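You operate a simulated robot arm through the tools that you are given. There is no shell and no other tool. Be economical: measure what you need, move in short steps, check, and stop when the job is done.

You are at the controls of a simulated robot arm. One attempt, no reset.

TASK
Pile some things up. At the end: the purple tub (marked "YOGURT") from the washer top is on the laundry table top, with the jam jar from there on top of it and the clear dressing jar on top of that; the blue scoop is on the laundry table top; whatever was shut is shut again. Leave all else as you found it, and nothing knocked over.

It is judged by the outcome, as a careful person would: the job done as asked, and still so three seconds after it is handed in. It fails if anything else is knocked over, pushed out of place, dropped, spilled or broken.

THE ROBOT
A 7-joint arm with a two-finger parallel gripper, fixed in place. Base frame: the origin is at the foot of the arm, x ahead of it, y to its left, z up. Lengths are in mm, angles in degrees, forces in N, time in s.
Its first joint turns from -166.0 to 166.0 degrees. Payload 4.4 kg.
The TCP is the grasp point between the finger pads, 23 mm short of the fingertips. In the tool frame z runs along the fingers and y along their closing line. Largest opening 94 mm; finger width 38, thickness 10; the body of the gripper, 54 by 96 mm, starts 39 mm behind the TCP.
Orientation is that of the tool frame in the base frame, as a unit quaternion [x, y, z, w]. With the fingers straight down and closing along the base's y, the tool's x points along the base's -x, its y along +y and its z along -z.

THE INTERFACE
- The arm moves only by the tool servo_tool. Its argument "motion" is a list of rows, each an object of numbers (a shift or turn left out is 0, a gripper value left out holds the last): "tx", "ty", "tz": the shift along the tool's x, y, z in mm; "wx", "wy", "wz": the turn, a rotation vector about the tool's x, y, z in degrees. In form: [{"tx": .., "ty": .., "tz": .., "wx": .., "wy": .., "wz": ..}, ...]. A call has 1 to 8 rows; each row shifts and turns the commanded pose from where the row before left it, along the tool's axes as they then stand. "jaw" is the opening, from 0 (shut) to 1 (fully open), set as the call begins (left out, the last holds). Rows are played at 5 a second. More than 50 mm and 8.6 degrees between two rows, or a gripper value outside its range, and nothing of the call is played. A pose out of reach is approached as far as the arm can. The call stops where the force on the tool passes 40 N (or 10 N more than at its start, if that is more) or the arm is blocked; 0.2 s more then pass. The fingers move at their own pace (about 72 mm/s each) and stop on an object; they squeeze with about 23 N. The grip force told is the motor's: it shows also when the fingers shut on nothing. Time passes only in rows, and 0.2 s behind the last, so rows that do not move let the fingers close. It gives the time, the measured TCP pose, the force on the tool (base axes), the opening and the grip force at its end, in the units of the frame above (readings bear some noise).
- Cameras (640 x 400 px; columns grow to the right, rows downward): "scene" is fixed at [50.5, 650.5, 1831.1]; the picture's right is [-0.65, -0.76, 0.00], its down [-0.42, 0.36, -0.83] and it looks along [0.63, -0.54, -0.56] (base axes); focal length 361 px, centre (320, 200). "wrist" rides on the gripper at [86, 16, -75] in the tool frame; the picture's right is [-0.18, 0.98, 0.00], its down [-0.58, -0.11, -0.81] and it looks along [-0.79, -0.15, 0.59] (tool axes); focal length 243 px, centre (320, 200).
- snapshot(camera): a new picture of that camera. No time passes.
- locate(camera, pixels): for up to 12 pixels [column, row] of the newest picture of that camera ("zoom" is the newest enlarged one), the place [x, y, z] in the base frame of the surface seen there, good to about 3 mm. No time passes.
- enlarge(camera, box): a new picture of the part [left, top, right, bottom] of that camera's present view, enlarged. No time passes.
- sign_off(): hands the job in; it is judged then, once.

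Go step by step. Measure first, check grasps and placings, and put right what went wrong. The budget is 80 turns and 46 pictures, counting those below and the enlarged ones. Unless the task says otherwise, let go and move clear before handing in, and close with one line.

The tools are called after "Call:" as name(argument=value, ...) on one line, values as JSON. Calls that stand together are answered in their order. servo_tool: Moves the arm, as the interface text tells. Its arguments: {"type":"object","properties":{"motion":{"type":"array"},"jaw":{"type":"number"}},"required":["motion"]} The other tools are called the same way: snapshot (camera) takes a picture; locate (camera, pixels) gives the place of the surface under pixels of a picture; enlarge (camera, box) takes an enlarged picture of a part of a camera's view; sign_off () hands the job in.

At the start:

```text
t: 0.0
tcp_pos: [716.8, -137.6, 1452.2]
tool_rot: [-0.001, 1.0, 0.0, 0.0]
force: [-0.2, -0.9, -0.2]
width: 94.1
finger_force: 0.1
```

scene: 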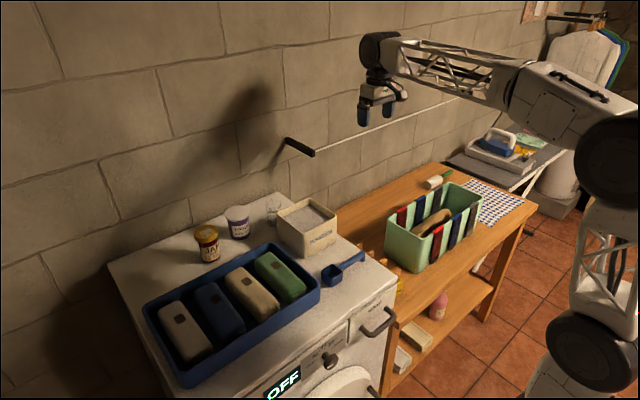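
wrist: 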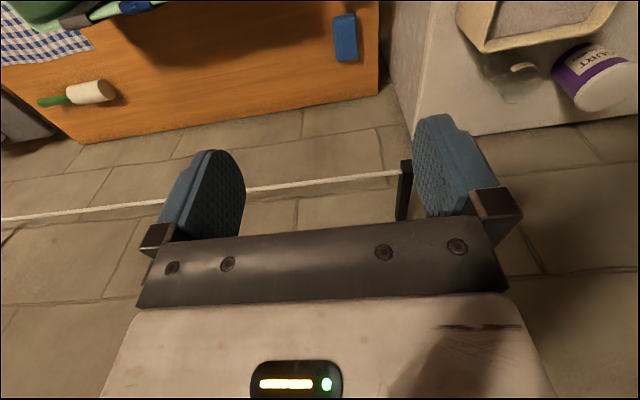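

The scene shows the tub near (237,220), the jam jar near (207,243), a faint clear jar near (272,210) and the scoop near (343,268), all on the washer. I'll take enlarged views to measure them.

Call:
enlarge(camera="scene", box=[180, 180, 400, 318])

Call:
locate(camera="scene", pixels=[[237, 211], [240, 237], [206, 231], [209, 260], [273, 202], [276, 226], [333, 272], [358, 257], [310, 285], [380, 215], [345, 235], [435, 182]])

Call:
enlarge(camera="scene", box=[330, 150, 550, 288])

```text
2.90 times, centred on (290, 249) of scene
```

zoom: 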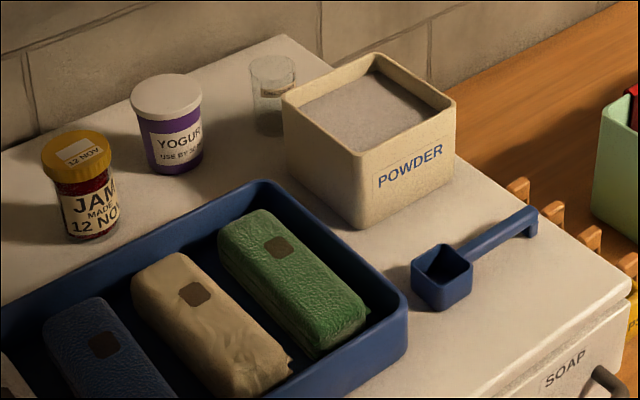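

```text
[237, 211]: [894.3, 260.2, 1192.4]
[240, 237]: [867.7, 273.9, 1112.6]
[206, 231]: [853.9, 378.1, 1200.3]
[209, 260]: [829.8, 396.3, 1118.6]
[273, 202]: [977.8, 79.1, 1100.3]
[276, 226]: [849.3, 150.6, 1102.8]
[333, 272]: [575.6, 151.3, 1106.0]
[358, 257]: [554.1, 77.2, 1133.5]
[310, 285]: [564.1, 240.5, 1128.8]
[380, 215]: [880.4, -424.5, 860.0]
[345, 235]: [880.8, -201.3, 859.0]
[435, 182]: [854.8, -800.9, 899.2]
```

```text
2.90 times, centred on (440, 219) of scene
```

zoom: 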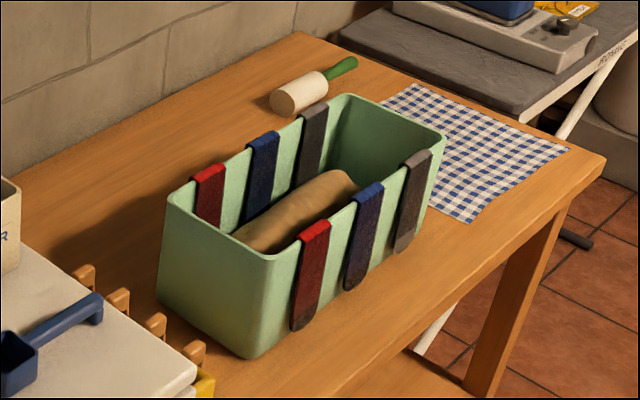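

Heights so far: the washer top is at 1100 and the table at 860. I'll locate points in the wrist view (blue thing at (345,37), jar at (515,80), table edges) to map the table.

Call:
enlarge(camera="wrist", box=[320, 0, 640, 200])

Call:
locate(camera="wrist", pixels=[[345, 18], [345, 55], [335, 37], [358, 37], [100, 92], [75, 140], [375, 95], [378, 10], [515, 95], [515, 70], [490, 50], [585, 80]])

Call:
locate(camera="scene", pixels=[[389, 248], [415, 268], [447, 186], [470, 215], [488, 205], [325, 207], [336, 228], [281, 218], [303, 255], [306, 204], [412, 248], [457, 222]])

```text
2.00 times, centred on (480, 100) of wrist
```

zoom: 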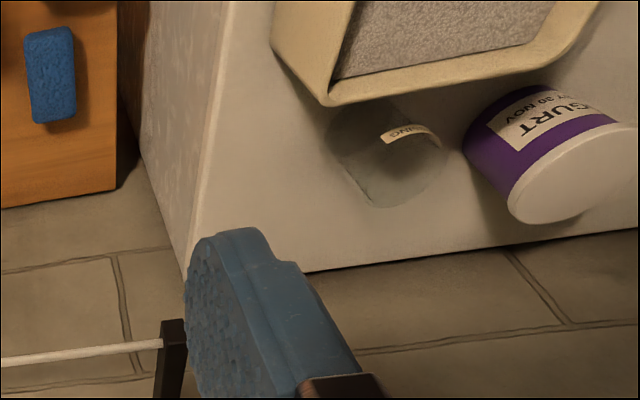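

```text
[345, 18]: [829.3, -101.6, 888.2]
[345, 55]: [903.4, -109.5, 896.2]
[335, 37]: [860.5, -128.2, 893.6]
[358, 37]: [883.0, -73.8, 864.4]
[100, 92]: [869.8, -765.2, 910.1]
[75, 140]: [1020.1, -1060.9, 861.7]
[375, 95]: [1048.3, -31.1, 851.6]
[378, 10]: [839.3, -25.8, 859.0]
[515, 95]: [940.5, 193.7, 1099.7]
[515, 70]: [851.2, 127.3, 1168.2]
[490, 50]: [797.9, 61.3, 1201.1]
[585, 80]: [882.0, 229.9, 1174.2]
```

```text
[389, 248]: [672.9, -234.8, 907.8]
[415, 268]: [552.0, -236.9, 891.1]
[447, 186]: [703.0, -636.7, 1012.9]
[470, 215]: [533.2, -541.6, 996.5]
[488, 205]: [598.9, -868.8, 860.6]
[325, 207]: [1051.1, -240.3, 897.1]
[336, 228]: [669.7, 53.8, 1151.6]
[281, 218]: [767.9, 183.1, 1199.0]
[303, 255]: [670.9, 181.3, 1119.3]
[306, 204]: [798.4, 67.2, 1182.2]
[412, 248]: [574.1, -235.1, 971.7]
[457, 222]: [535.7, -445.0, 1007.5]
```

The wrist view is upside-down: a blue sponge lies at about (865,-110) on the table, the caddy spans x 540-700, and the table behind it around (830,-330) is free. I'll move the arm over toward the tub for a better view.

Call:
servo_tool(motion=[{"ty": 46, "tx": -5, "tz": 10}, {"ty": 46, "tx": -5, "tz": 10}, {"ty": 46, "tx": -5, "tz": 10}, {"ty": 46, "tx": -5, "tz": 10}, {"ty": 46, "tx": -5, "tz": 10}, {"ty": 46, "tx": -5, "tz": 10}, {"ty": 46, "tx": -5, "tz": 10}, {"ty": 46, "tx": -5, "tz": 10}], jaw=1)

Call:
snapshot(camera="wrist")

Call:
snapshot(camera="scene")

```text
t: 1.8
tcp_pos: [756.4, 230.0, 1371.3]
tool_rot: [0.0, 1.0, 0.0, 0.0]
force: [0.3, -0.2, 0.4]
width: 93.9
finger_force: 0.1
```

```text
40 pictures are left
```

wrist: 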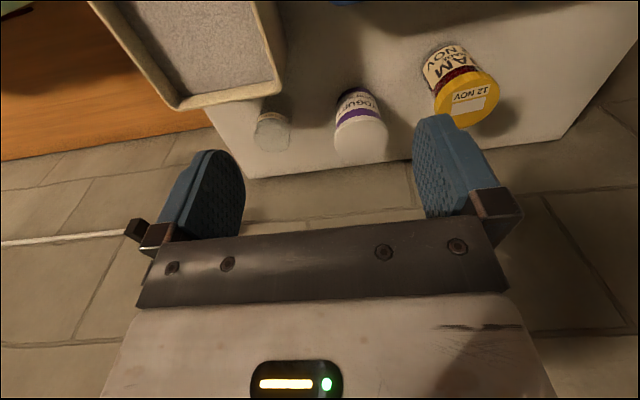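

```text
39 pictures are left
```

scene: 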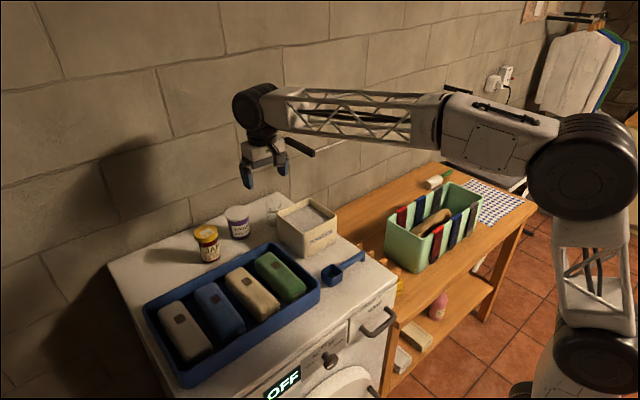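

Call:
enlarge(camera="wrist", box=[220, 30, 540, 230])

Call:
locate(camera="zoom", pixels=[[283, 210], [230, 185], [334, 195], [282, 240], [285, 145], [475, 165], [425, 150], [550, 130], [460, 55], [100, 230], [110, 210], [250, 120]])

Call:
locate(camera="wrist", pixels=[[320, 215], [135, 228], [30, 240], [235, 178], [400, 158]])

```text
2.00 times, centred on (380, 130) of wrist
```

zoom: 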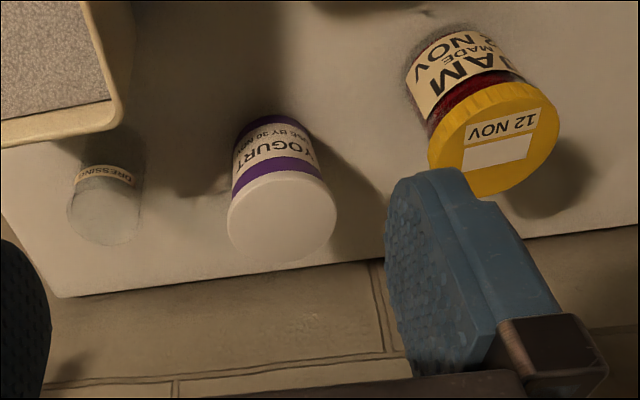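

```text
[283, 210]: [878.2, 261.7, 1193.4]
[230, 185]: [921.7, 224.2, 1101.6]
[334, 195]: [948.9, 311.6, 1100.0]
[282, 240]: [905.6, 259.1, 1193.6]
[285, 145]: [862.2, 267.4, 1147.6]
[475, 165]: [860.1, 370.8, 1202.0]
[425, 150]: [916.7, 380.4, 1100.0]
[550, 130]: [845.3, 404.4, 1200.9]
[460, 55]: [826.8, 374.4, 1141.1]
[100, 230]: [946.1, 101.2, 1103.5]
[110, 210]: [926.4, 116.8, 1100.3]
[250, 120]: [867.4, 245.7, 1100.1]
```

```text
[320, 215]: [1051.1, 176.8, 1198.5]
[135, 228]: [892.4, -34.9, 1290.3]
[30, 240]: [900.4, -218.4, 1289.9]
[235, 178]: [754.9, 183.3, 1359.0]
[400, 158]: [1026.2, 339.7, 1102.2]
```

The tub lid centre is near (886,261,1193), the jam lid near (851,379,1201), and triangulating the glass jar gives (879,139) with its top near 1168. A rod runs at x≈895, z≈1290 for y<-35, so I'll keep the stack at about x 760, y -185. Next I'll go above the tub.

Call:
servo_tool(motion=[{"tx": -43.2, "ty": 10.3, "tz": 20}, {"tx": -43.2, "ty": 10.3, "tz": 20}, {"tx": -43.2, "ty": 10.4, "tz": 20}, {"tz": 40}, {"tz": 38}, {}])

Call:
snapshot(camera="wrist")

Call:
locate(camera="scene", pixels=[[358, 244], [371, 253], [384, 262], [398, 270], [400, 283], [331, 275], [340, 275], [352, 262], [362, 254], [365, 257], [347, 263], [325, 270]])

Call:
enlarge(camera="scene", box=[170, 160, 330, 260])

```text
t: 3.2
tcp_pos: [887.2, 262.4, 1231.4]
tool_rot: [0.0, 1.0, 0.0, 0.0]
force: [-0.3, 0.7, 0.7]
width: 94.1
finger_force: 0.0
```

```text
37 pictures are left
```

wrist: 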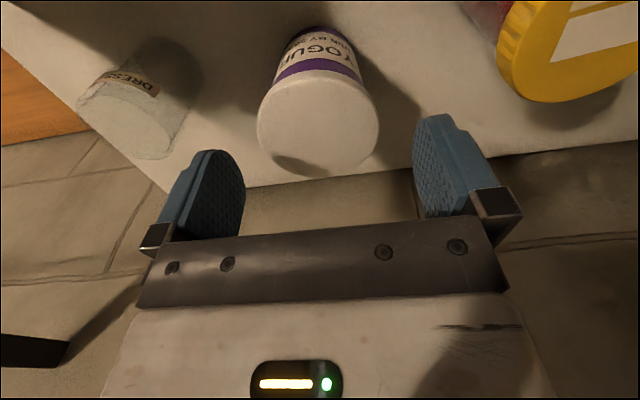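

```text
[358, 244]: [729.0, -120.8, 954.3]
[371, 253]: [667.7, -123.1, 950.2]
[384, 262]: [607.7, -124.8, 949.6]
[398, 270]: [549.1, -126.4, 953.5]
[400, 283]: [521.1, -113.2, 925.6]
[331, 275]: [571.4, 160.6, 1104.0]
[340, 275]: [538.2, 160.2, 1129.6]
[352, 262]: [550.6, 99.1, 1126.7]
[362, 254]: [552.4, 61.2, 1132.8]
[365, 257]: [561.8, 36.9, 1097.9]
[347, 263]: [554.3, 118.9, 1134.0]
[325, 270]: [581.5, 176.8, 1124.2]
```

```text
4.00 times, centred on (250, 210) of scene
```

zoom: 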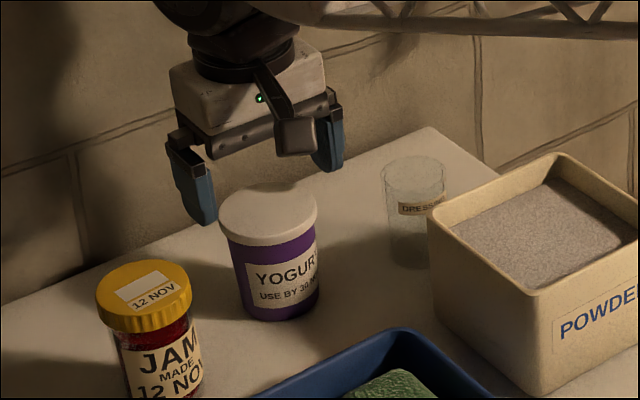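

The tub sits centred between the fingers. The scene locate also shows a row of posts on the table at y≈-122, x 550-730, up to z 953, which I must keep clear of. I'll descend and grip.

Call:
servo_tool(motion=[{"tz": 35}, {"tz": 34}, {}])

Call:
servo_tool(motion=[{}, {}, {}, {}], jaw=0)

Call:
servo_tool(motion=[{"tz": -20}, {"tz": -40}, {"tz": -50}, {"tz": -50}, {"tz": -50}, {}])

Call:
enlarge(camera="scene", box=[170, 110, 330, 210])

```text
t: 4.0
tcp_pos: [887.1, 262.5, 1164.9]
tool_rot: [0.0, 1.0, 0.0, 0.0]
force: [1.3, 0.4, 0.5]
width: 93.5
finger_force: 0.1
```

```text
t: 5.0
tcp_pos: [888.1, 263.2, 1163.0]
tool_rot: [0.0, 1.0, 0.0, 0.0]
force: [0.6, 0.3, -0.3]
width: 72.5
finger_force: 23.5
```

```text
t: 6.4
tcp_pos: [886.2, 263.0, 1373.5]
tool_rot: [-0.001, 1.0, 0.0, 0.0]
force: [0.2, 0.2, -0.4]
width: 72.7
finger_force: 23.2
```

```text
4.00 times, centred on (250, 160) of scene
```

zoom: 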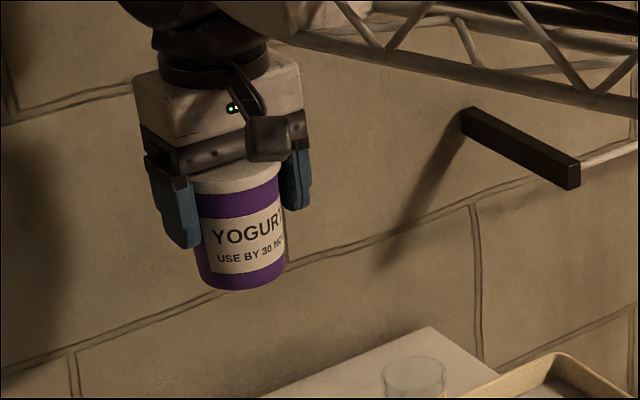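

The tub is held (width 72.6) and lifted cleanly, with its bottom 63 mm below the TCP. I'll carry it back and to the right, short of the rod, to look at the table patch.

Call:
servo_tool(motion=[{"tx": 28.8, "ty": -37.3}, {"tx": 28.8, "ty": -37.3}, {"tx": 28.8, "ty": -37.3}, {"tx": 28.8, "ty": -37.3}, {"tx": 28.8, "ty": -37.3}, {"tx": 28.8, "ty": -37.3}])

Call:
servo_tool(motion=[{"tx": 28.8, "ty": -37.3}, {"tx": 28.8, "ty": -37.3}, {"tx": 28.8, "ty": -37.3}, {"tx": 28.8, "ty": -37.3}, {"tx": 28.8, "ty": -37.3}, {"tx": 28.8, "ty": -37.3}, {}])

Call:
snapshot(camera="wrist")

```text
t: 7.8
tcp_pos: [711.5, 39.2, 1372.9]
tool_rot: [0.0, 1.0, 0.001, -0.001]
force: [0.5, 0.0, -0.4]
width: 72.5
finger_force: 22.8
```

```text
t: 9.4
tcp_pos: [539.8, -185.6, 1376.8]
tool_rot: [0.0, 1.0, 0.0, 0.0]
force: [-0.8, 0.8, -0.1]
width: 72.5
finger_force: 23.3
```

```text
34 pictures are left
```

wrist: 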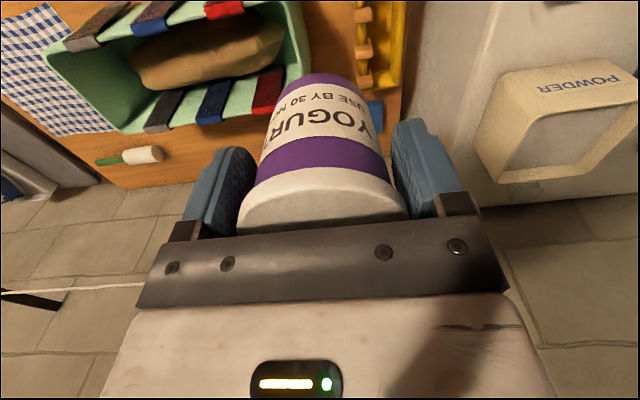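

Call:
enlarge(camera="wrist", box=[170, 0, 490, 200])

Call:
locate(camera="wrist", pixels=[[366, 15], [364, 45], [365, 80], [358, 47], [375, 103], [310, 70], [285, 75], [268, 95], [230, 130], [375, 115], [400, 90], [240, 160]])

```text
2.00 times, centred on (330, 100) of wrist
```

zoom: 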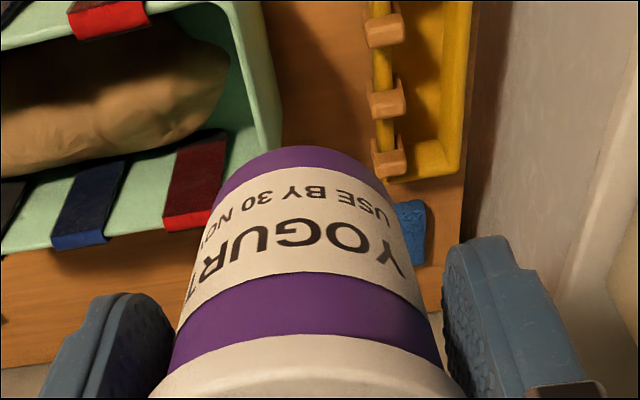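

```text
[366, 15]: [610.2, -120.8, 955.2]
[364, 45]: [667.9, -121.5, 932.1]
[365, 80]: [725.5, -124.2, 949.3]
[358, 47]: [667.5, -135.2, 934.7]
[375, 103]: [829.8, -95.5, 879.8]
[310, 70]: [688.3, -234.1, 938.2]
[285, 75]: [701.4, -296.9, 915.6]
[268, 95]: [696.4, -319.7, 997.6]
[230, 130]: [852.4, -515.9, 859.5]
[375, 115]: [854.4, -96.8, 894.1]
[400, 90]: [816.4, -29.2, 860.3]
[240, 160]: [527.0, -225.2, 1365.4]
```

The table patch is clear between the caddy (ends y≈-234, x≈700), the yellow clothespin rack (ends x≈745, y≈-122) and the sponge (x≥825). I'll set the tub at (795,-200), lowering it in stages.

Call:
servo_tool(motion=[{"tx": -42.5, "ty": -2.4}, {"tx": -42.5, "ty": -2.4}, {"tx": -42.5, "ty": -2.4}, {"tx": -42.5, "ty": -2.4}, {"tx": -42.5, "ty": -2.4}, {"tx": -42.5, "ty": -2.4}, {}])

Call:
servo_tool(motion=[{"tz": 45}, {"tz": 45}, {"tz": 45}, {"tz": 45}, {"tz": 45}, {"tz": 45}, {"tz": 45}, {}])

Call:
snapshot(camera="scene")

Call:
snapshot(camera="wrist")

```text
t: 11.0
tcp_pos: [793.2, -198.6, 1374.1]
tool_rot: [0.0, 1.0, 0.0, 0.0]
force: [0.0, 0.3, -1.2]
width: 72.5
finger_force: 22.7
```

```text
t: 12.8
tcp_pos: [792.5, -200.0, 1060.5]
tool_rot: [0.001, 1.0, -0.001, 0.0]
force: [0.5, 0.6, -0.5]
width: 72.6
finger_force: 22.9
```

```text
32 pictures are left
```

scene: 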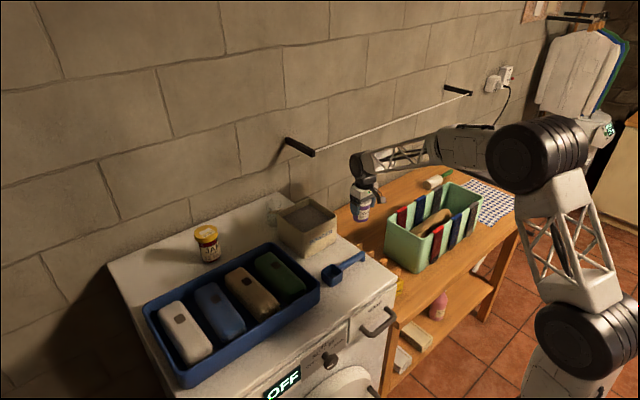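

```text
31 pictures are left
```

wrist: 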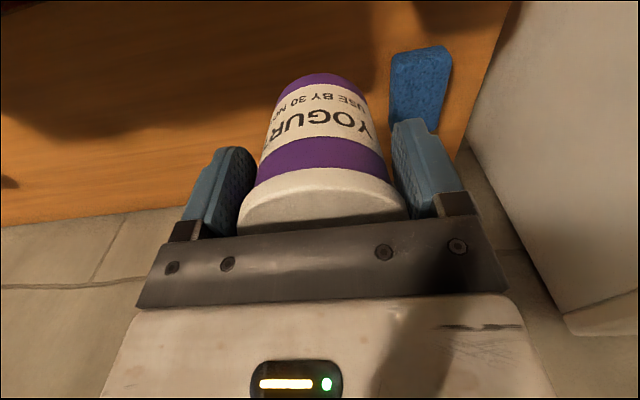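

The tub is at z 1060 above clear table, with the sponge off to the right. I'll lower it the rest of the way; the target TCP height is about 924.

Call:
servo_tool(motion=[{"tz": 45}, {"tz": 45}, {"tz": 30}, {"tz": 10}, {"tz": 4}, {}])

Call:
enlarge(camera="scene", box=[250, 170, 410, 270])

```text
t: 14.2
tcp_pos: [795.0, -200.2, 926.9]
tool_rot: [0.0, 1.0, 0.0, 0.001]
force: [0.9, -0.4, -0.6]
width: 72.6
finger_force: 23.1
```

```text
4.00 times, centred on (330, 220) of scene
```

zoom: 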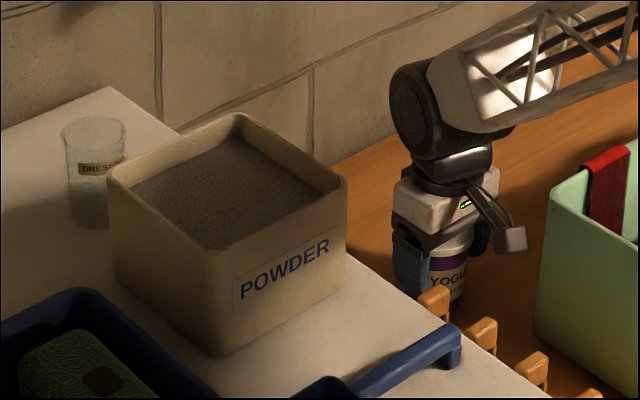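

Everything is clear of its neighbours and there is no contact force yet. I'll ease down in 1 mm steps until the force rises.

Call:
servo_tool(motion=[{"tz": 1}, {"tz": 1}, {}])

Call:
servo_tool(motion=[{"tz": 1}, {}])

```text
t: 15.0
tcp_pos: [794.9, -199.9, 924.5]
tool_rot: [0.001, 1.0, 0.0, 0.0]
force: [-0.2, -0.8, -0.6]
width: 72.6
finger_force: 22.8
```

```text
t: 15.6
tcp_pos: [795.3, -199.9, 923.4]
tool_rot: [0.0, 1.0, 0.001, 0.0]
force: [-0.2, -0.4, -1.6]
width: 72.7
finger_force: 22.9
```

Call:
servo_tool(motion=[{"tz": 1}, {}])

Call:
servo_tool(motion=[{"tz": 1}, {}])

```text
t: 16.2
tcp_pos: [795.1, -199.4, 921.8]
tool_rot: [0.0, 1.0, 0.0, 0.001]
force: [0.6, 0.9, 11.0]
width: 72.8
finger_force: 23.0
```

```text
t: 16.8
tcp_pos: [794.7, -200.3, 922.5]
tool_rot: [0.0, 1.0, 0.0, 0.001]
force: [1.6, -0.1, 20.4]
width: 72.9
finger_force: 23.1
```

Contact is felt (20 N), so the tub is on the table. I'll ease off, open and rise straight up.

Call:
servo_tool(motion=[{"tz": -1.5}, {}])

Call:
servo_tool(motion=[{}, {}, {}, {"tz": -25}, {"tz": -45}, {"tz": -45}, {"tz": -45}, {"tz": -45}], jaw=1)

Call:
servo_tool(motion=[{"tz": -45}, {"tz": -45}, {"tz": -45}, {"tz": -45}, {"tz": -45}, {"tz": -25}, {}])

Call:
enlarge(camera="scene", box=[250, 170, 410, 270])

Call:
snapshot(camera="wrist")

```text
t: 17.4
tcp_pos: [794.8, -199.2, 922.2]
tool_rot: [0.0, 1.0, 0.0, 0.0]
force: [1.6, -3.6, 9.7]
width: 72.8
finger_force: 23.2
```

```text
t: 19.2
tcp_pos: [795.4, -197.7, 1127.2]
tool_rot: [0.0, 1.0, 0.0, 0.0]
force: [0.8, 0.1, -1.3]
width: 93.9
finger_force: 0.0
```

```text
t: 20.8
tcp_pos: [796.6, -200.4, 1377.7]
tool_rot: [0.0, 1.0, 0.0, 0.0]
force: [0.6, -0.2, -0.1]
width: 94.0
finger_force: 0.1
```

```text
4.00 times, centred on (330, 220) of scene
```

zoom: 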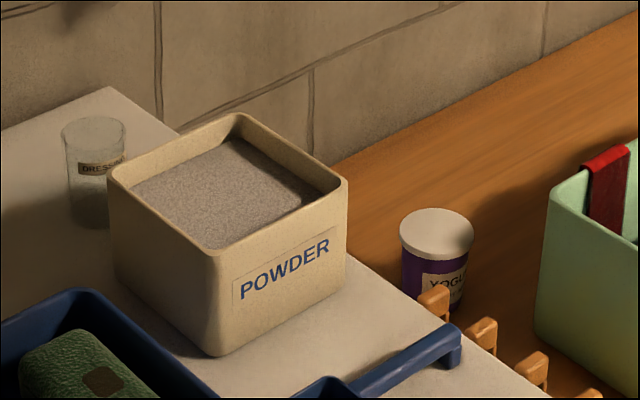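

```text
28 pictures are left
```

wrist: 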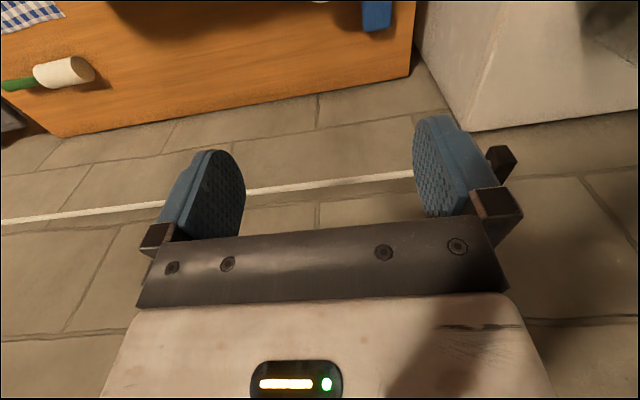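

The tub stands upright on the table. I'll pin down its lid position, then head for the jam jar.

Call:
locate(camera="zoom", pixels=[[437, 228], [402, 230], [472, 235], [437, 212], [437, 245]])

Call:
servo_tool(motion=[{"tx": 4, "ty": 48}, {"tx": 4, "ty": 48}, {"tx": 4, "ty": 48}, {"tx": 4, "ty": 48}, {"tx": 4, "ty": 48}, {"tx": 4, "ty": 48}, {"tx": 4, "ty": 48}, {"tx": 4, "ty": 48}])

Call:
servo_tool(motion=[{"ty": 48, "tz": 5}, {"ty": 48, "tz": 5}, {"ty": 48, "tz": 5}, {"ty": 48, "tz": 5}, {"tz": 20}, {}])

Call:
snapshot(camera="wrist")

```text
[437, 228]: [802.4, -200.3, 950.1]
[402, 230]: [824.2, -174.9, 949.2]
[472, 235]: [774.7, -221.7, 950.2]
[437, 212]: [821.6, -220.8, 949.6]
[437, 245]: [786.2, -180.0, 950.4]
```

```text
t: 22.6
tcp_pos: [760.6, 182.5, 1378.9]
tool_rot: [0.0, 1.0, -0.001, 0.0]
force: [-0.4, -0.2, -0.1]
width: 94.2
finger_force: 0.1
```

```text
t: 24.0
tcp_pos: [762.7, 374.3, 1337.2]
tool_rot: [0.0, 1.0, 0.0, 0.0]
force: [0.5, -1.1, -0.1]
width: 93.9
finger_force: 0.1
```

```text
27 pictures are left
```

wrist: 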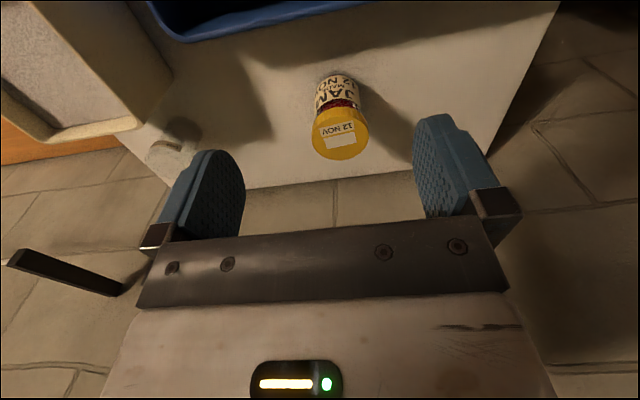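

The tub lid centre is at (801,-200), height 950. Next I'll locate the jam lid edges in this view.

Call:
locate(camera="wrist", pixels=[[341, 112], [341, 158], [315, 135], [367, 135], [341, 135]])

```text
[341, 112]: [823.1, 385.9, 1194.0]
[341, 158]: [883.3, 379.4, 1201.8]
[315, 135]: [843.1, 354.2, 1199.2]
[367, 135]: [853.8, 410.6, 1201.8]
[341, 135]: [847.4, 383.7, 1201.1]
```

Jam lid centre is (853,381), top at 1201. I'll move over it and descend to grip at z≈1169.

Call:
servo_tool(motion=[{"tx": -45, "ty": 3.5, "tz": 15}, {"tx": -45.5, "ty": 3.5, "tz": 15}, {"tz": 40}, {"tz": 25}, {}])

Call:
snapshot(camera="wrist")

```text
t: 25.2
tcp_pos: [854.5, 383.3, 1240.9]
tool_rot: [0.0, 1.0, 0.0, 0.0]
force: [-0.9, -0.9, 0.4]
width: 94.1
finger_force: 0.0
```

```text
26 pictures are left
```

wrist: 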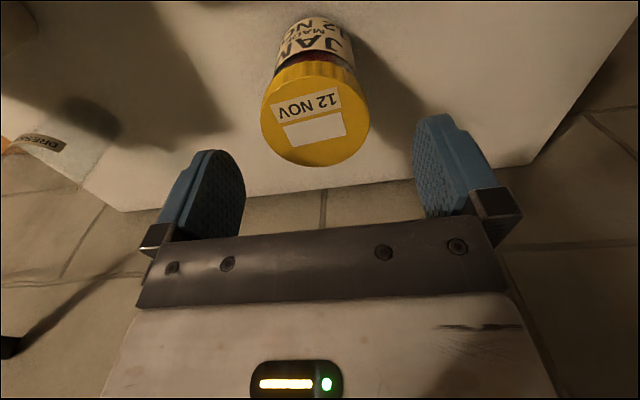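

The lid at (315,112) is centred much as the tub was. I'll descend 71 mm, grip and lift.

Call:
servo_tool(motion=[{"tz": 36}, {"tz": 35}, {}])

Call:
servo_tool(motion=[{}, {}, {}, {}], jaw=0)

Call:
servo_tool(motion=[{"tz": -20}, {"tz": -45}, {"tz": -50}, {"tz": -50}, {"tz": -45}, {}])

Call:
enlarge(camera="scene", box=[130, 120, 290, 220])

```text
t: 26.0
tcp_pos: [854.5, 383.9, 1170.4]
tool_rot: [-0.001, 1.0, 0.0, 0.001]
force: [0.3, -0.8, 0.3]
width: 93.9
finger_force: 0.0
```

```text
t: 27.0
tcp_pos: [855.0, 385.2, 1170.5]
tool_rot: [0.0, 1.0, 0.0, 0.0]
force: [0.6, 0.6, 0.6]
width: 62.1
finger_force: 22.6
```

```text
t: 28.4
tcp_pos: [854.1, 383.7, 1381.0]
tool_rot: [0.0, 1.0, 0.0, 0.0]
force: [0.7, -0.1, -3.2]
width: 62.0
finger_force: 23.0
```

```text
4.00 times, centred on (210, 170) of scene
```

zoom: 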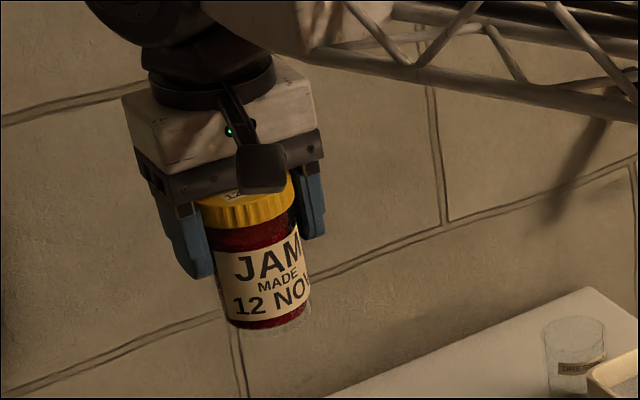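

The jam is gripped (62 mm) and hangs straight, with its bottom about 70 mm below the TCP. I'll carry it to above the tub.

Call:
servo_tool(motion=[{"tx": 4.2, "ty": -45}, {"tx": 4.2, "ty": -45}, {"tx": 4.2, "ty": -45}, {"tx": 4.2, "ty": -45}, {"tx": 4.2, "ty": -45}, {"tx": 4.2, "ty": -45}, {"tx": 4.2, "ty": -45}])

Call:
servo_tool(motion=[{"tx": 4.2, "ty": -45}, {"tx": 4.2, "ty": -45}, {"tx": 4.2, "ty": -45}, {"tx": 4.2, "ty": -45}, {"tx": 4.2, "ty": -45}, {"tx": 4.2, "ty": -44}, {}])

Call:
servo_tool(motion=[{"tz": 45}, {"tz": 45}, {"tz": 45}, {"tz": 45}, {"tz": 45}, {"tz": 45}, {"tz": 45}, {}])

Call:
enlarge(camera="scene", box=[290, 160, 450, 260])

Call:
snapshot(camera="wrist")

```text
t: 30.0
tcp_pos: [823.8, 70.1, 1379.8]
tool_rot: [-0.001, 1.0, 0.0, 0.0]
force: [-0.3, -1.2, -2.5]
width: 62.2
finger_force: 23.1
```

```text
t: 31.6
tcp_pos: [797.9, -199.7, 1381.0]
tool_rot: [0.0, 1.0, 0.0, 0.0]
force: [0.0, -0.2, -3.1]
width: 61.8
finger_force: 22.6
```

```text
t: 33.4
tcp_pos: [798.8, -199.8, 1065.5]
tool_rot: [0.0, 1.0, 0.001, -0.001]
force: [-0.8, 0.5, -3.3]
width: 62.1
finger_force: 23.2
```

```text
4.00 times, centred on (370, 210) of scene
```

zoom: 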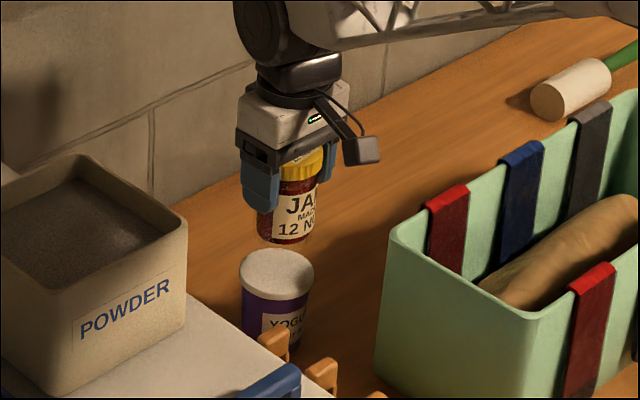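

```text
23 pictures are left
```

wrist: 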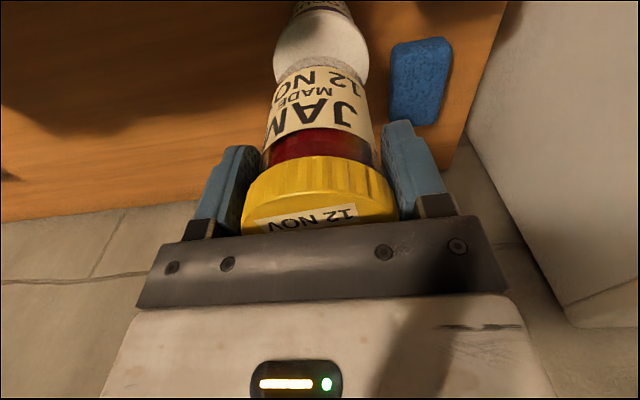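

The jam hangs over the lid; comparing axes (jam bottom centre ≈286, lid ≈277 in the zoom) the tub is about 3 mm further in +x and 2 mm in +y. I'll shift by that and lower close to contact.

Call:
servo_tool(motion=[{"tx": -3, "ty": 2}, {"tz": 25}, {"tz": 14}, {"tz": 2}, {}])

Call:
enlarge(camera="scene", box=[310, 180, 406, 240])

```text
t: 34.6
tcp_pos: [801.5, -197.6, 1024.8]
tool_rot: [0.0, 1.0, -0.001, 0.001]
force: [-0.3, 0.0, -4.0]
width: 62.1
finger_force: 23.4
```

```text
6.67 times, centred on (358, 210) of scene
```

zoom: 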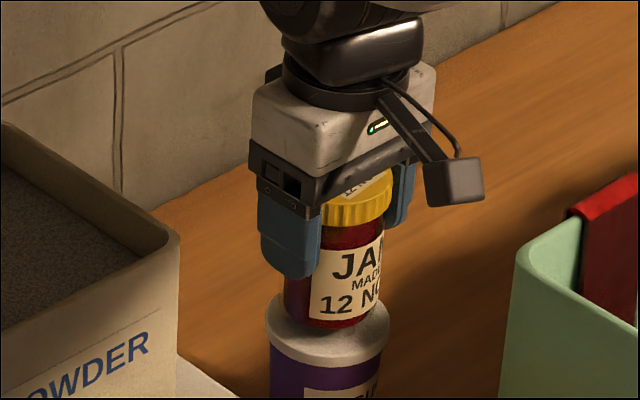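

The jam is centred over the lid and almost touching. I'll step down until contact.

Call:
servo_tool(motion=[{"tz": 1}, {"tz": 1}, {}])

Call:
servo_tool(motion=[{"tz": 1}, {}])

Call:
servo_tool(motion=[{"tz": 1}, {}])

```text
t: 35.4
tcp_pos: [802.2, -198.8, 1024.8]
tool_rot: [0.0, 1.0, 0.0, 0.001]
force: [0.4, -0.6, -2.6]
width: 62.0
finger_force: 23.1
```

```text
t: 36.0
tcp_pos: [801.5, -198.9, 1022.8]
tool_rot: [0.0, 1.0, 0.0, 0.0]
force: [0.1, 0.1, -2.3]
width: 62.3
finger_force: 22.7
```

```text
t: 36.6
tcp_pos: [803.4, -198.0, 1021.4]
tool_rot: [0.0, 1.0, -0.001, 0.0]
force: [-0.2, -0.3, -3.6]
width: 62.0
finger_force: 22.8
```

Call:
servo_tool(motion=[{"tz": 1}, {}])

Call:
servo_tool(motion=[{"tz": 1}, {}])

```text
t: 37.2
tcp_pos: [802.9, -198.5, 1020.6]
tool_rot: [0.0, 1.0, 0.0, 0.001]
force: [0.4, 0.0, -0.7]
width: 62.2
finger_force: 23.4
```

```text
t: 37.8
tcp_pos: [801.3, -198.2, 1019.8]
tool_rot: [0.0, 1.0, 0.0, 0.001]
force: [1.1, -0.7, 7.2]
width: 62.2
finger_force: 23.0
```

Contact is made (force went from -3 to +7 N). I'll release and rise.

Call:
servo_tool(motion=[{"tz": -0.5}, {}])

Call:
servo_tool(motion=[{}, {}, {}, {"tz": -25}, {"tz": -45}, {"tz": -45}, {"tz": -45}, {"tz": -45}], jaw=1)

Call:
servo_tool(motion=[{"tz": -45}, {"tz": -45}, {"tz": -45}, {"tz": -20}, {}])

Call:
enlarge(camera="scene", box=[250, 160, 410, 260])

```text
t: 38.4
tcp_pos: [801.7, -198.9, 1021.1]
tool_rot: [0.0, 1.0, -0.001, 0.0]
force: [0.1, 0.0, 8.6]
width: 61.8
finger_force: 22.8
```

```text
t: 40.2
tcp_pos: [801.3, -199.3, 1223.8]
tool_rot: [0.0, 1.0, 0.0, 0.0]
force: [0.8, 0.0, -0.8]
width: 93.9
finger_force: 0.0
```

```text
t: 41.4
tcp_pos: [802.8, -198.8, 1381.8]
tool_rot: [0.0, 1.0, 0.0, -0.001]
force: [-0.3, -0.1, 0.6]
width: 94.1
finger_force: 0.1
```

```text
4.00 times, centred on (330, 210) of scene
```

zoom: 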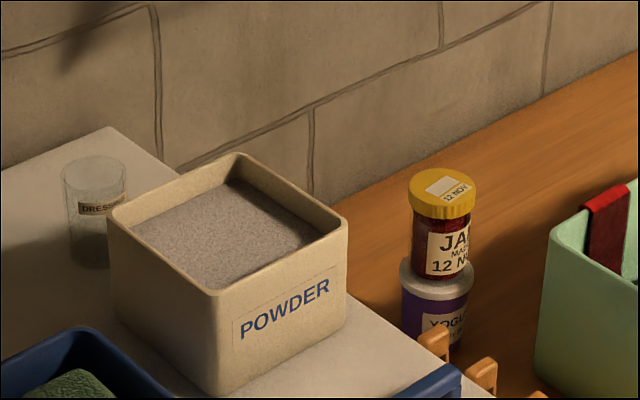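

The jam stands centred on the tub. The glass jar is close behind the powder box, so I'll turn the gripper 45° to keep the camera clear of the box. I'll move to the jar's y, then turn.

Call:
locate(camera="zoom", pixels=[[442, 186], [411, 187], [475, 186], [442, 171], [442, 200], [435, 285], [92, 240]])

Call:
servo_tool(motion=[{"ty": 48.3}, {"ty": 48.3}, {"ty": 48.3}, {"ty": 48.3}, {"ty": 48.3}, {"ty": 48.3}, {"ty": 48.3}, {}])

Call:
servo_tool(motion=[{"wz": 7.5}, {"wz": 7.5}, {"wz": 7.5}, {"wz": 7.5}, {"wz": 7.5}, {"wz": 7.5}, {}])

Call:
snapshot(camera="wrist")

```text
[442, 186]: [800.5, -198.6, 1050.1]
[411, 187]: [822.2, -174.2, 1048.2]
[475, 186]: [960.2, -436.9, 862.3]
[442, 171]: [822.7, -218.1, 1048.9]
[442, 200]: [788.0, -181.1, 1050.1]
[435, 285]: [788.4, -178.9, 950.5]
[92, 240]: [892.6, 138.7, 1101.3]
```

```text
t: 43.2
tcp_pos: [802.0, 139.2, 1380.8]
tool_rot: [0.0, 1.0, 0.0, 0.0]
force: [-0.3, 0.8, 0.0]
width: 93.8
finger_force: 0.0
```

```text
t: 44.8
tcp_pos: [801.2, 139.1, 1380.2]
tool_rot: [0.384, 0.923, 0.0, 0.0]
force: [-0.3, 0.5, 0.0]
width: 94.1
finger_force: 0.0
```

```text
20 pictures are left
```

wrist: 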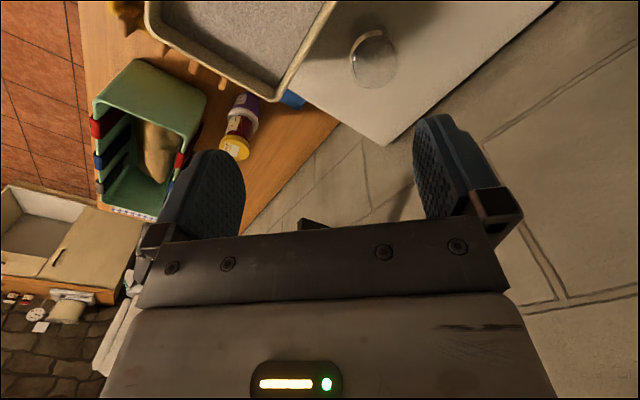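

This new angle puts the jar near (875,139), agreeing with before. I'll enlarge it for a sharper rim position.

Call:
enlarge(camera="wrist", box=[310, 10, 438, 90])

```text
5.00 times, centred on (374, 50) of wrist
```

zoom: 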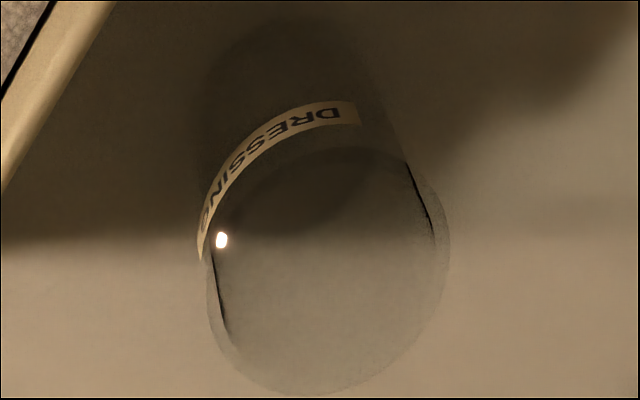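

The label is opaque, so I'll locate points on it to confirm the jar's position and height.

Call:
locate(camera="zoom", pixels=[[340, 113], [300, 122], [265, 140], [235, 170], [210, 215], [355, 113]])

```text
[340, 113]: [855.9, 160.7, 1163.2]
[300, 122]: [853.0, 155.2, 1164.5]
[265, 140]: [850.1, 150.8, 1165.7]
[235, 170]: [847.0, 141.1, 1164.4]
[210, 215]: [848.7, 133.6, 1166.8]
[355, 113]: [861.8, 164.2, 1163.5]
```

A circle fit on the label puts the jar centre at (874,140) with its top near z 1178 and diameter about 55. I'll move above it and check.

Call:
servo_tool(motion=[{"tx": -25, "ty": 26.2}, {"tx": -25, "ty": 26.2}, {"tz": 45}, {"tz": 45}, {"tz": 45}, {"tz": 18}, {}])

Call:
snapshot(camera="wrist")

Call:
enlarge(camera="scene", box=[210, 150, 338, 230])

```text
t: 46.4
tcp_pos: [875.4, 141.5, 1228.3]
tool_rot: [0.383, 0.924, 0.0, 0.0]
force: [-0.2, -1.0, 0.0]
width: 94.2
finger_force: 0.0
```

```text
18 pictures are left
```

wrist: 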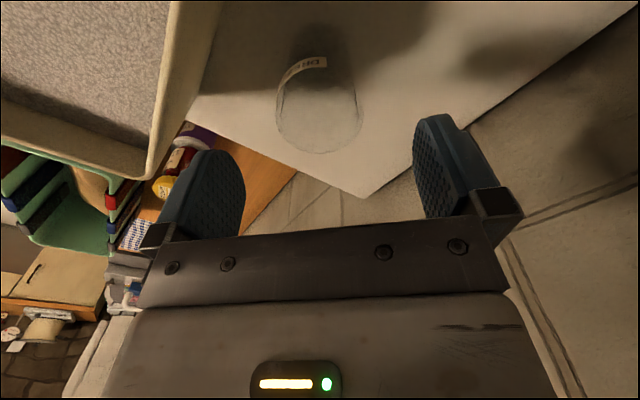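

```text
5.00 times, centred on (274, 190) of scene
```

zoom: 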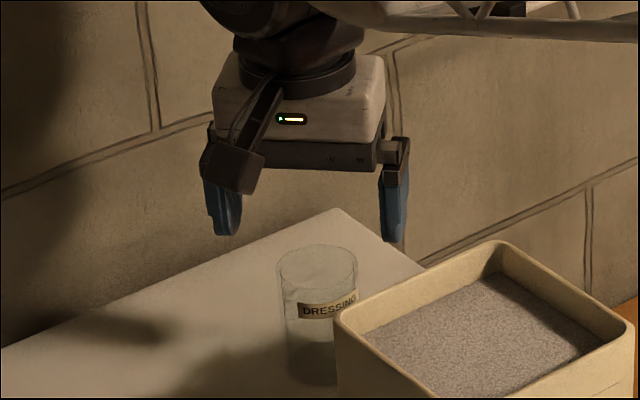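

The jar (centre col 318) sits midway between the fingers and the box is clear. I'll descend 80 mm and close.

Call:
servo_tool(motion=[{"tz": 40}, {"tz": 40}, {}])

Call:
servo_tool(motion=[{}, {}, {}, {}], jaw=0)

Call:
enlarge(camera="scene", box=[210, 160, 338, 240])

```text
t: 47.2
tcp_pos: [873.4, 142.3, 1147.7]
tool_rot: [0.383, 0.924, 0.0, 0.0]
force: [-0.4, 0.9, 0.2]
width: 94.0
finger_force: 0.1
```

```text
t: 48.2
tcp_pos: [873.5, 142.5, 1147.3]
tool_rot: [0.383, 0.924, 0.0, 0.0]
force: [0.0, 0.2, 0.4]
width: 52.2
finger_force: 23.0
```

```text
5.00 times, centred on (274, 200) of scene
```

zoom: 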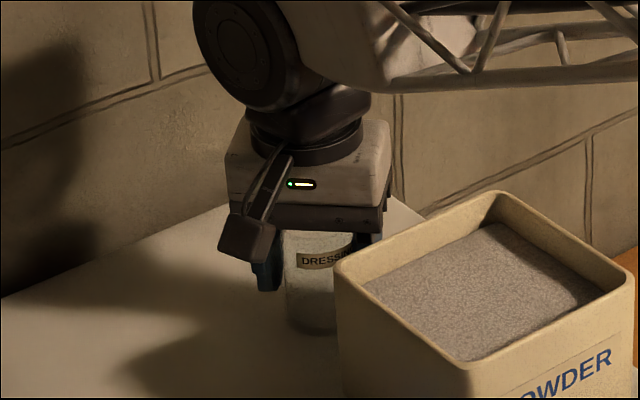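

The jar is gripped at 52 mm. I'll lift, draw back from the wall side and carry it to above the stack.

Call:
servo_tool(motion=[{"tz": -20}, {"tz": -45}, {"tz": -45}, {"tz": -45}, {"tz": -45}, {"tz": -35}, {}])

Call:
servo_tool(motion=[{"tx": 25.6, "ty": -25.6}, {"tx": 25.6, "ty": -25.6}, {"tx": -34.3, "ty": -34.3}, {"tx": -34.3, "ty": -34.3}, {"tx": -34.3, "ty": -34.3}, {"tx": -34.3, "ty": -34.3}, {"tx": -34.3, "ty": -34.3}])

Call:
servo_tool(motion=[{"tx": -34.3, "ty": -34.3}, {"tx": -34.3, "ty": -34.3}, {"tz": 45}, {"tz": 45}, {"tz": 45}, {"tz": 45}, {"tz": 45}, {}])

Call:
enlarge(camera="scene", box=[290, 140, 418, 220])

Call:
snapshot(camera="wrist")

```text
t: 49.8
tcp_pos: [873.0, 140.3, 1382.1]
tool_rot: [0.383, 0.924, -0.001, -0.001]
force: [-0.1, -0.5, -0.8]
width: 52.5
finger_force: 22.6
```

```text
t: 51.4
tcp_pos: [802.9, -104.6, 1383.1]
tool_rot: [0.382, 0.924, 0.0, -0.001]
force: [-0.5, -0.7, -0.4]
width: 52.4
finger_force: 22.7
```

```text
t: 53.2
tcp_pos: [803.7, -197.9, 1158.2]
tool_rot: [0.383, 0.924, 0.0, 0.0]
force: [1.0, 0.4, -1.9]
width: 52.3
finger_force: 23.3
```

```text
5.00 times, centred on (354, 180) of scene
```

zoom: 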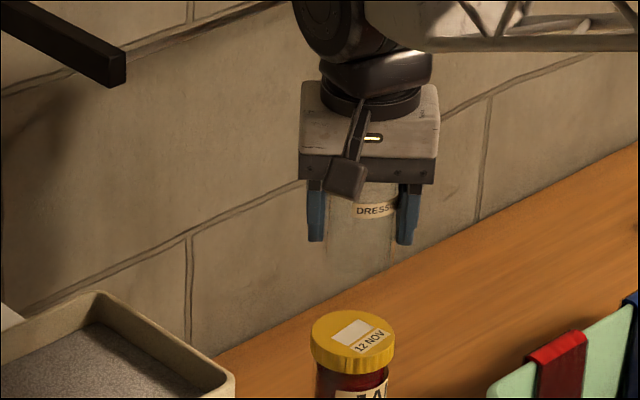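

```text
14 pictures are left
```

wrist: 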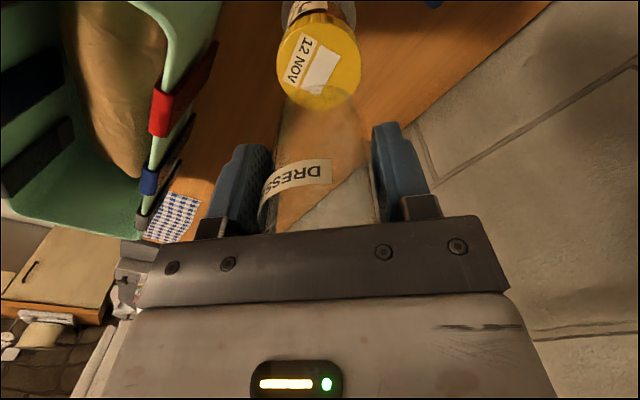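

The jar (cols 275-370) hangs in line over the jam lid (277-361). I'll nudge it about 2 mm by my offset estimates and lower to just above the lid.

Call:
servo_tool(motion=[{"tx": 2.1, "ty": -0.7}, {"tz": 30}, {"tz": 20}, {"tz": 6}, {}])

Call:
enlarge(camera="scene", box=[314, 160, 410, 220])

Call:
enlarge(camera="wrist", box=[200, 0, 440, 150])

```text
t: 54.4
tcp_pos: [801.3, -198.3, 1100.5]
tool_rot: [0.383, 0.924, 0.0, 0.0]
force: [0.0, -0.2, -2.5]
width: 52.6
finger_force: 23.1
```

```text
6.67 times, centred on (362, 190) of scene
```

zoom: 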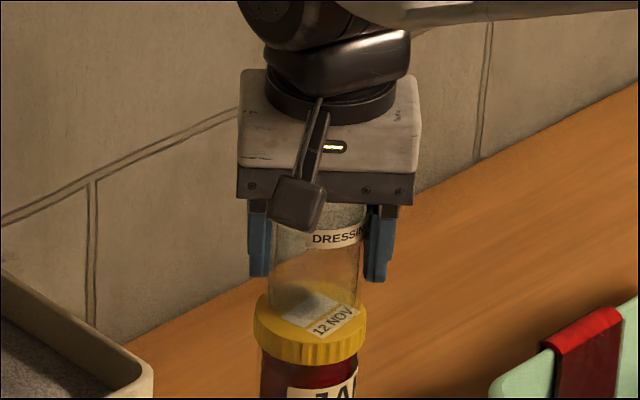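

```text
2.67 times, centred on (320, 75) of wrist
```

zoom: 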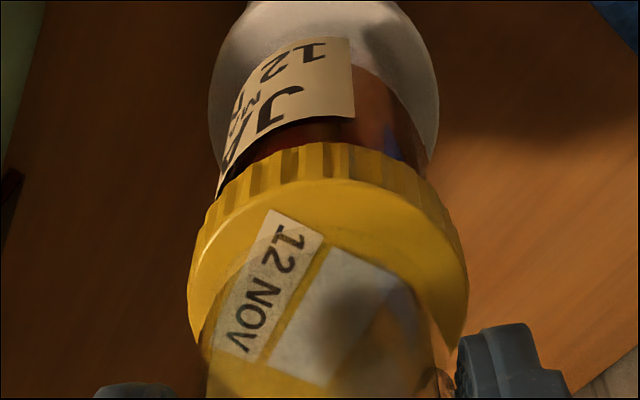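

Both views agree the jar should shift about 2.5 mm along the tool's +y. I'll do that and step down to contact.

Call:
servo_tool(motion=[{"ty": 2.5}, {"tz": 1}, {"tz": 1}, {}])

Call:
servo_tool(motion=[{"tz": 1}, {}])

Call:
servo_tool(motion=[{"tz": 1}, {}])

```text
t: 55.4
tcp_pos: [802.1, -195.6, 1099.5]
tool_rot: [0.382, 0.924, 0.001, 0.0]
force: [-0.4, -0.1, -1.7]
width: 52.4
finger_force: 22.9
```

```text
t: 56.0
tcp_pos: [802.0, -196.6, 1098.7]
tool_rot: [0.382, 0.924, 0.0, 0.0]
force: [0.0, -0.2, -1.8]
width: 52.2
finger_force: 23.1
```

```text
t: 56.6
tcp_pos: [800.3, -196.8, 1097.3]
tool_rot: [0.382, 0.924, 0.0, 0.0]
force: [-0.2, -0.4, 1.4]
width: 52.6
finger_force: 23.3
```

Call:
servo_tool(motion=[{"tz": 0.7}, {}])

Call:
enlarge(camera="scene", box=[324, 180, 388, 220])

```text
t: 57.2
tcp_pos: [801.5, -195.2, 1096.4]
tool_rot: [0.383, 0.924, 0.0, 0.0]
force: [-0.5, 0.6, 7.4]
width: 52.3
finger_force: 23.0
```

```text
10.00 times, centred on (356, 200) of scene
```

zoom: 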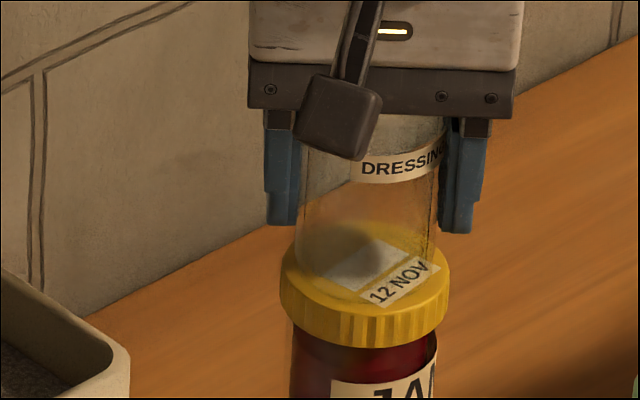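

The jar rests on the lid (7 N) and is centred: jar 298-440, lid 280-450. I'll release and rise.

Call:
servo_tool(motion=[{"tz": -0.4}, {}])

Call:
servo_tool(motion=[{}, {}, {}, {"tz": -25}, {"tz": -45}, {"tz": -45}, {"tz": -45}, {"tz": -45}], jaw=1)

Call:
servo_tool(motion=[{"tz": -45}, {"tz": -45}, {}])

Call:
enlarge(camera="scene", box=[270, 165, 430, 265])

```text
t: 57.8
tcp_pos: [801.8, -195.5, 1096.6]
tool_rot: [0.382, 0.924, 0.0, 0.001]
force: [0.5, 0.4, 9.5]
width: 52.4
finger_force: 23.0
```

```text
t: 59.6
tcp_pos: [802.7, -196.5, 1299.3]
tool_rot: [0.382, 0.924, 0.0, -0.001]
force: [0.2, -0.1, -0.5]
width: 94.0
finger_force: 0.0
```

```text
t: 60.4
tcp_pos: [799.9, -194.1, 1392.6]
tool_rot: [0.383, 0.924, 0.0, 0.0]
force: [-1.1, -0.1, 0.2]
width: 94.1
finger_force: 0.1
```

```text
4.00 times, centred on (350, 215) of scene
```

zoom: 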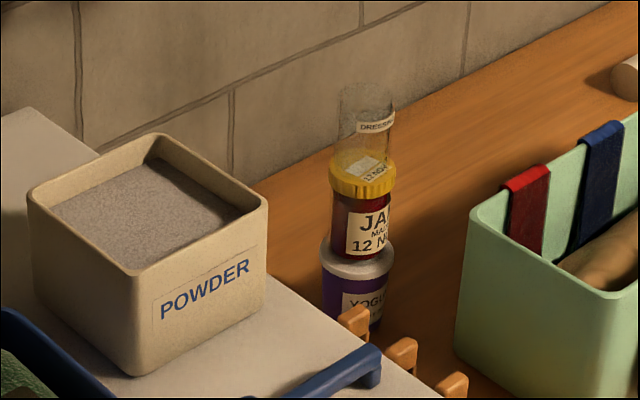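

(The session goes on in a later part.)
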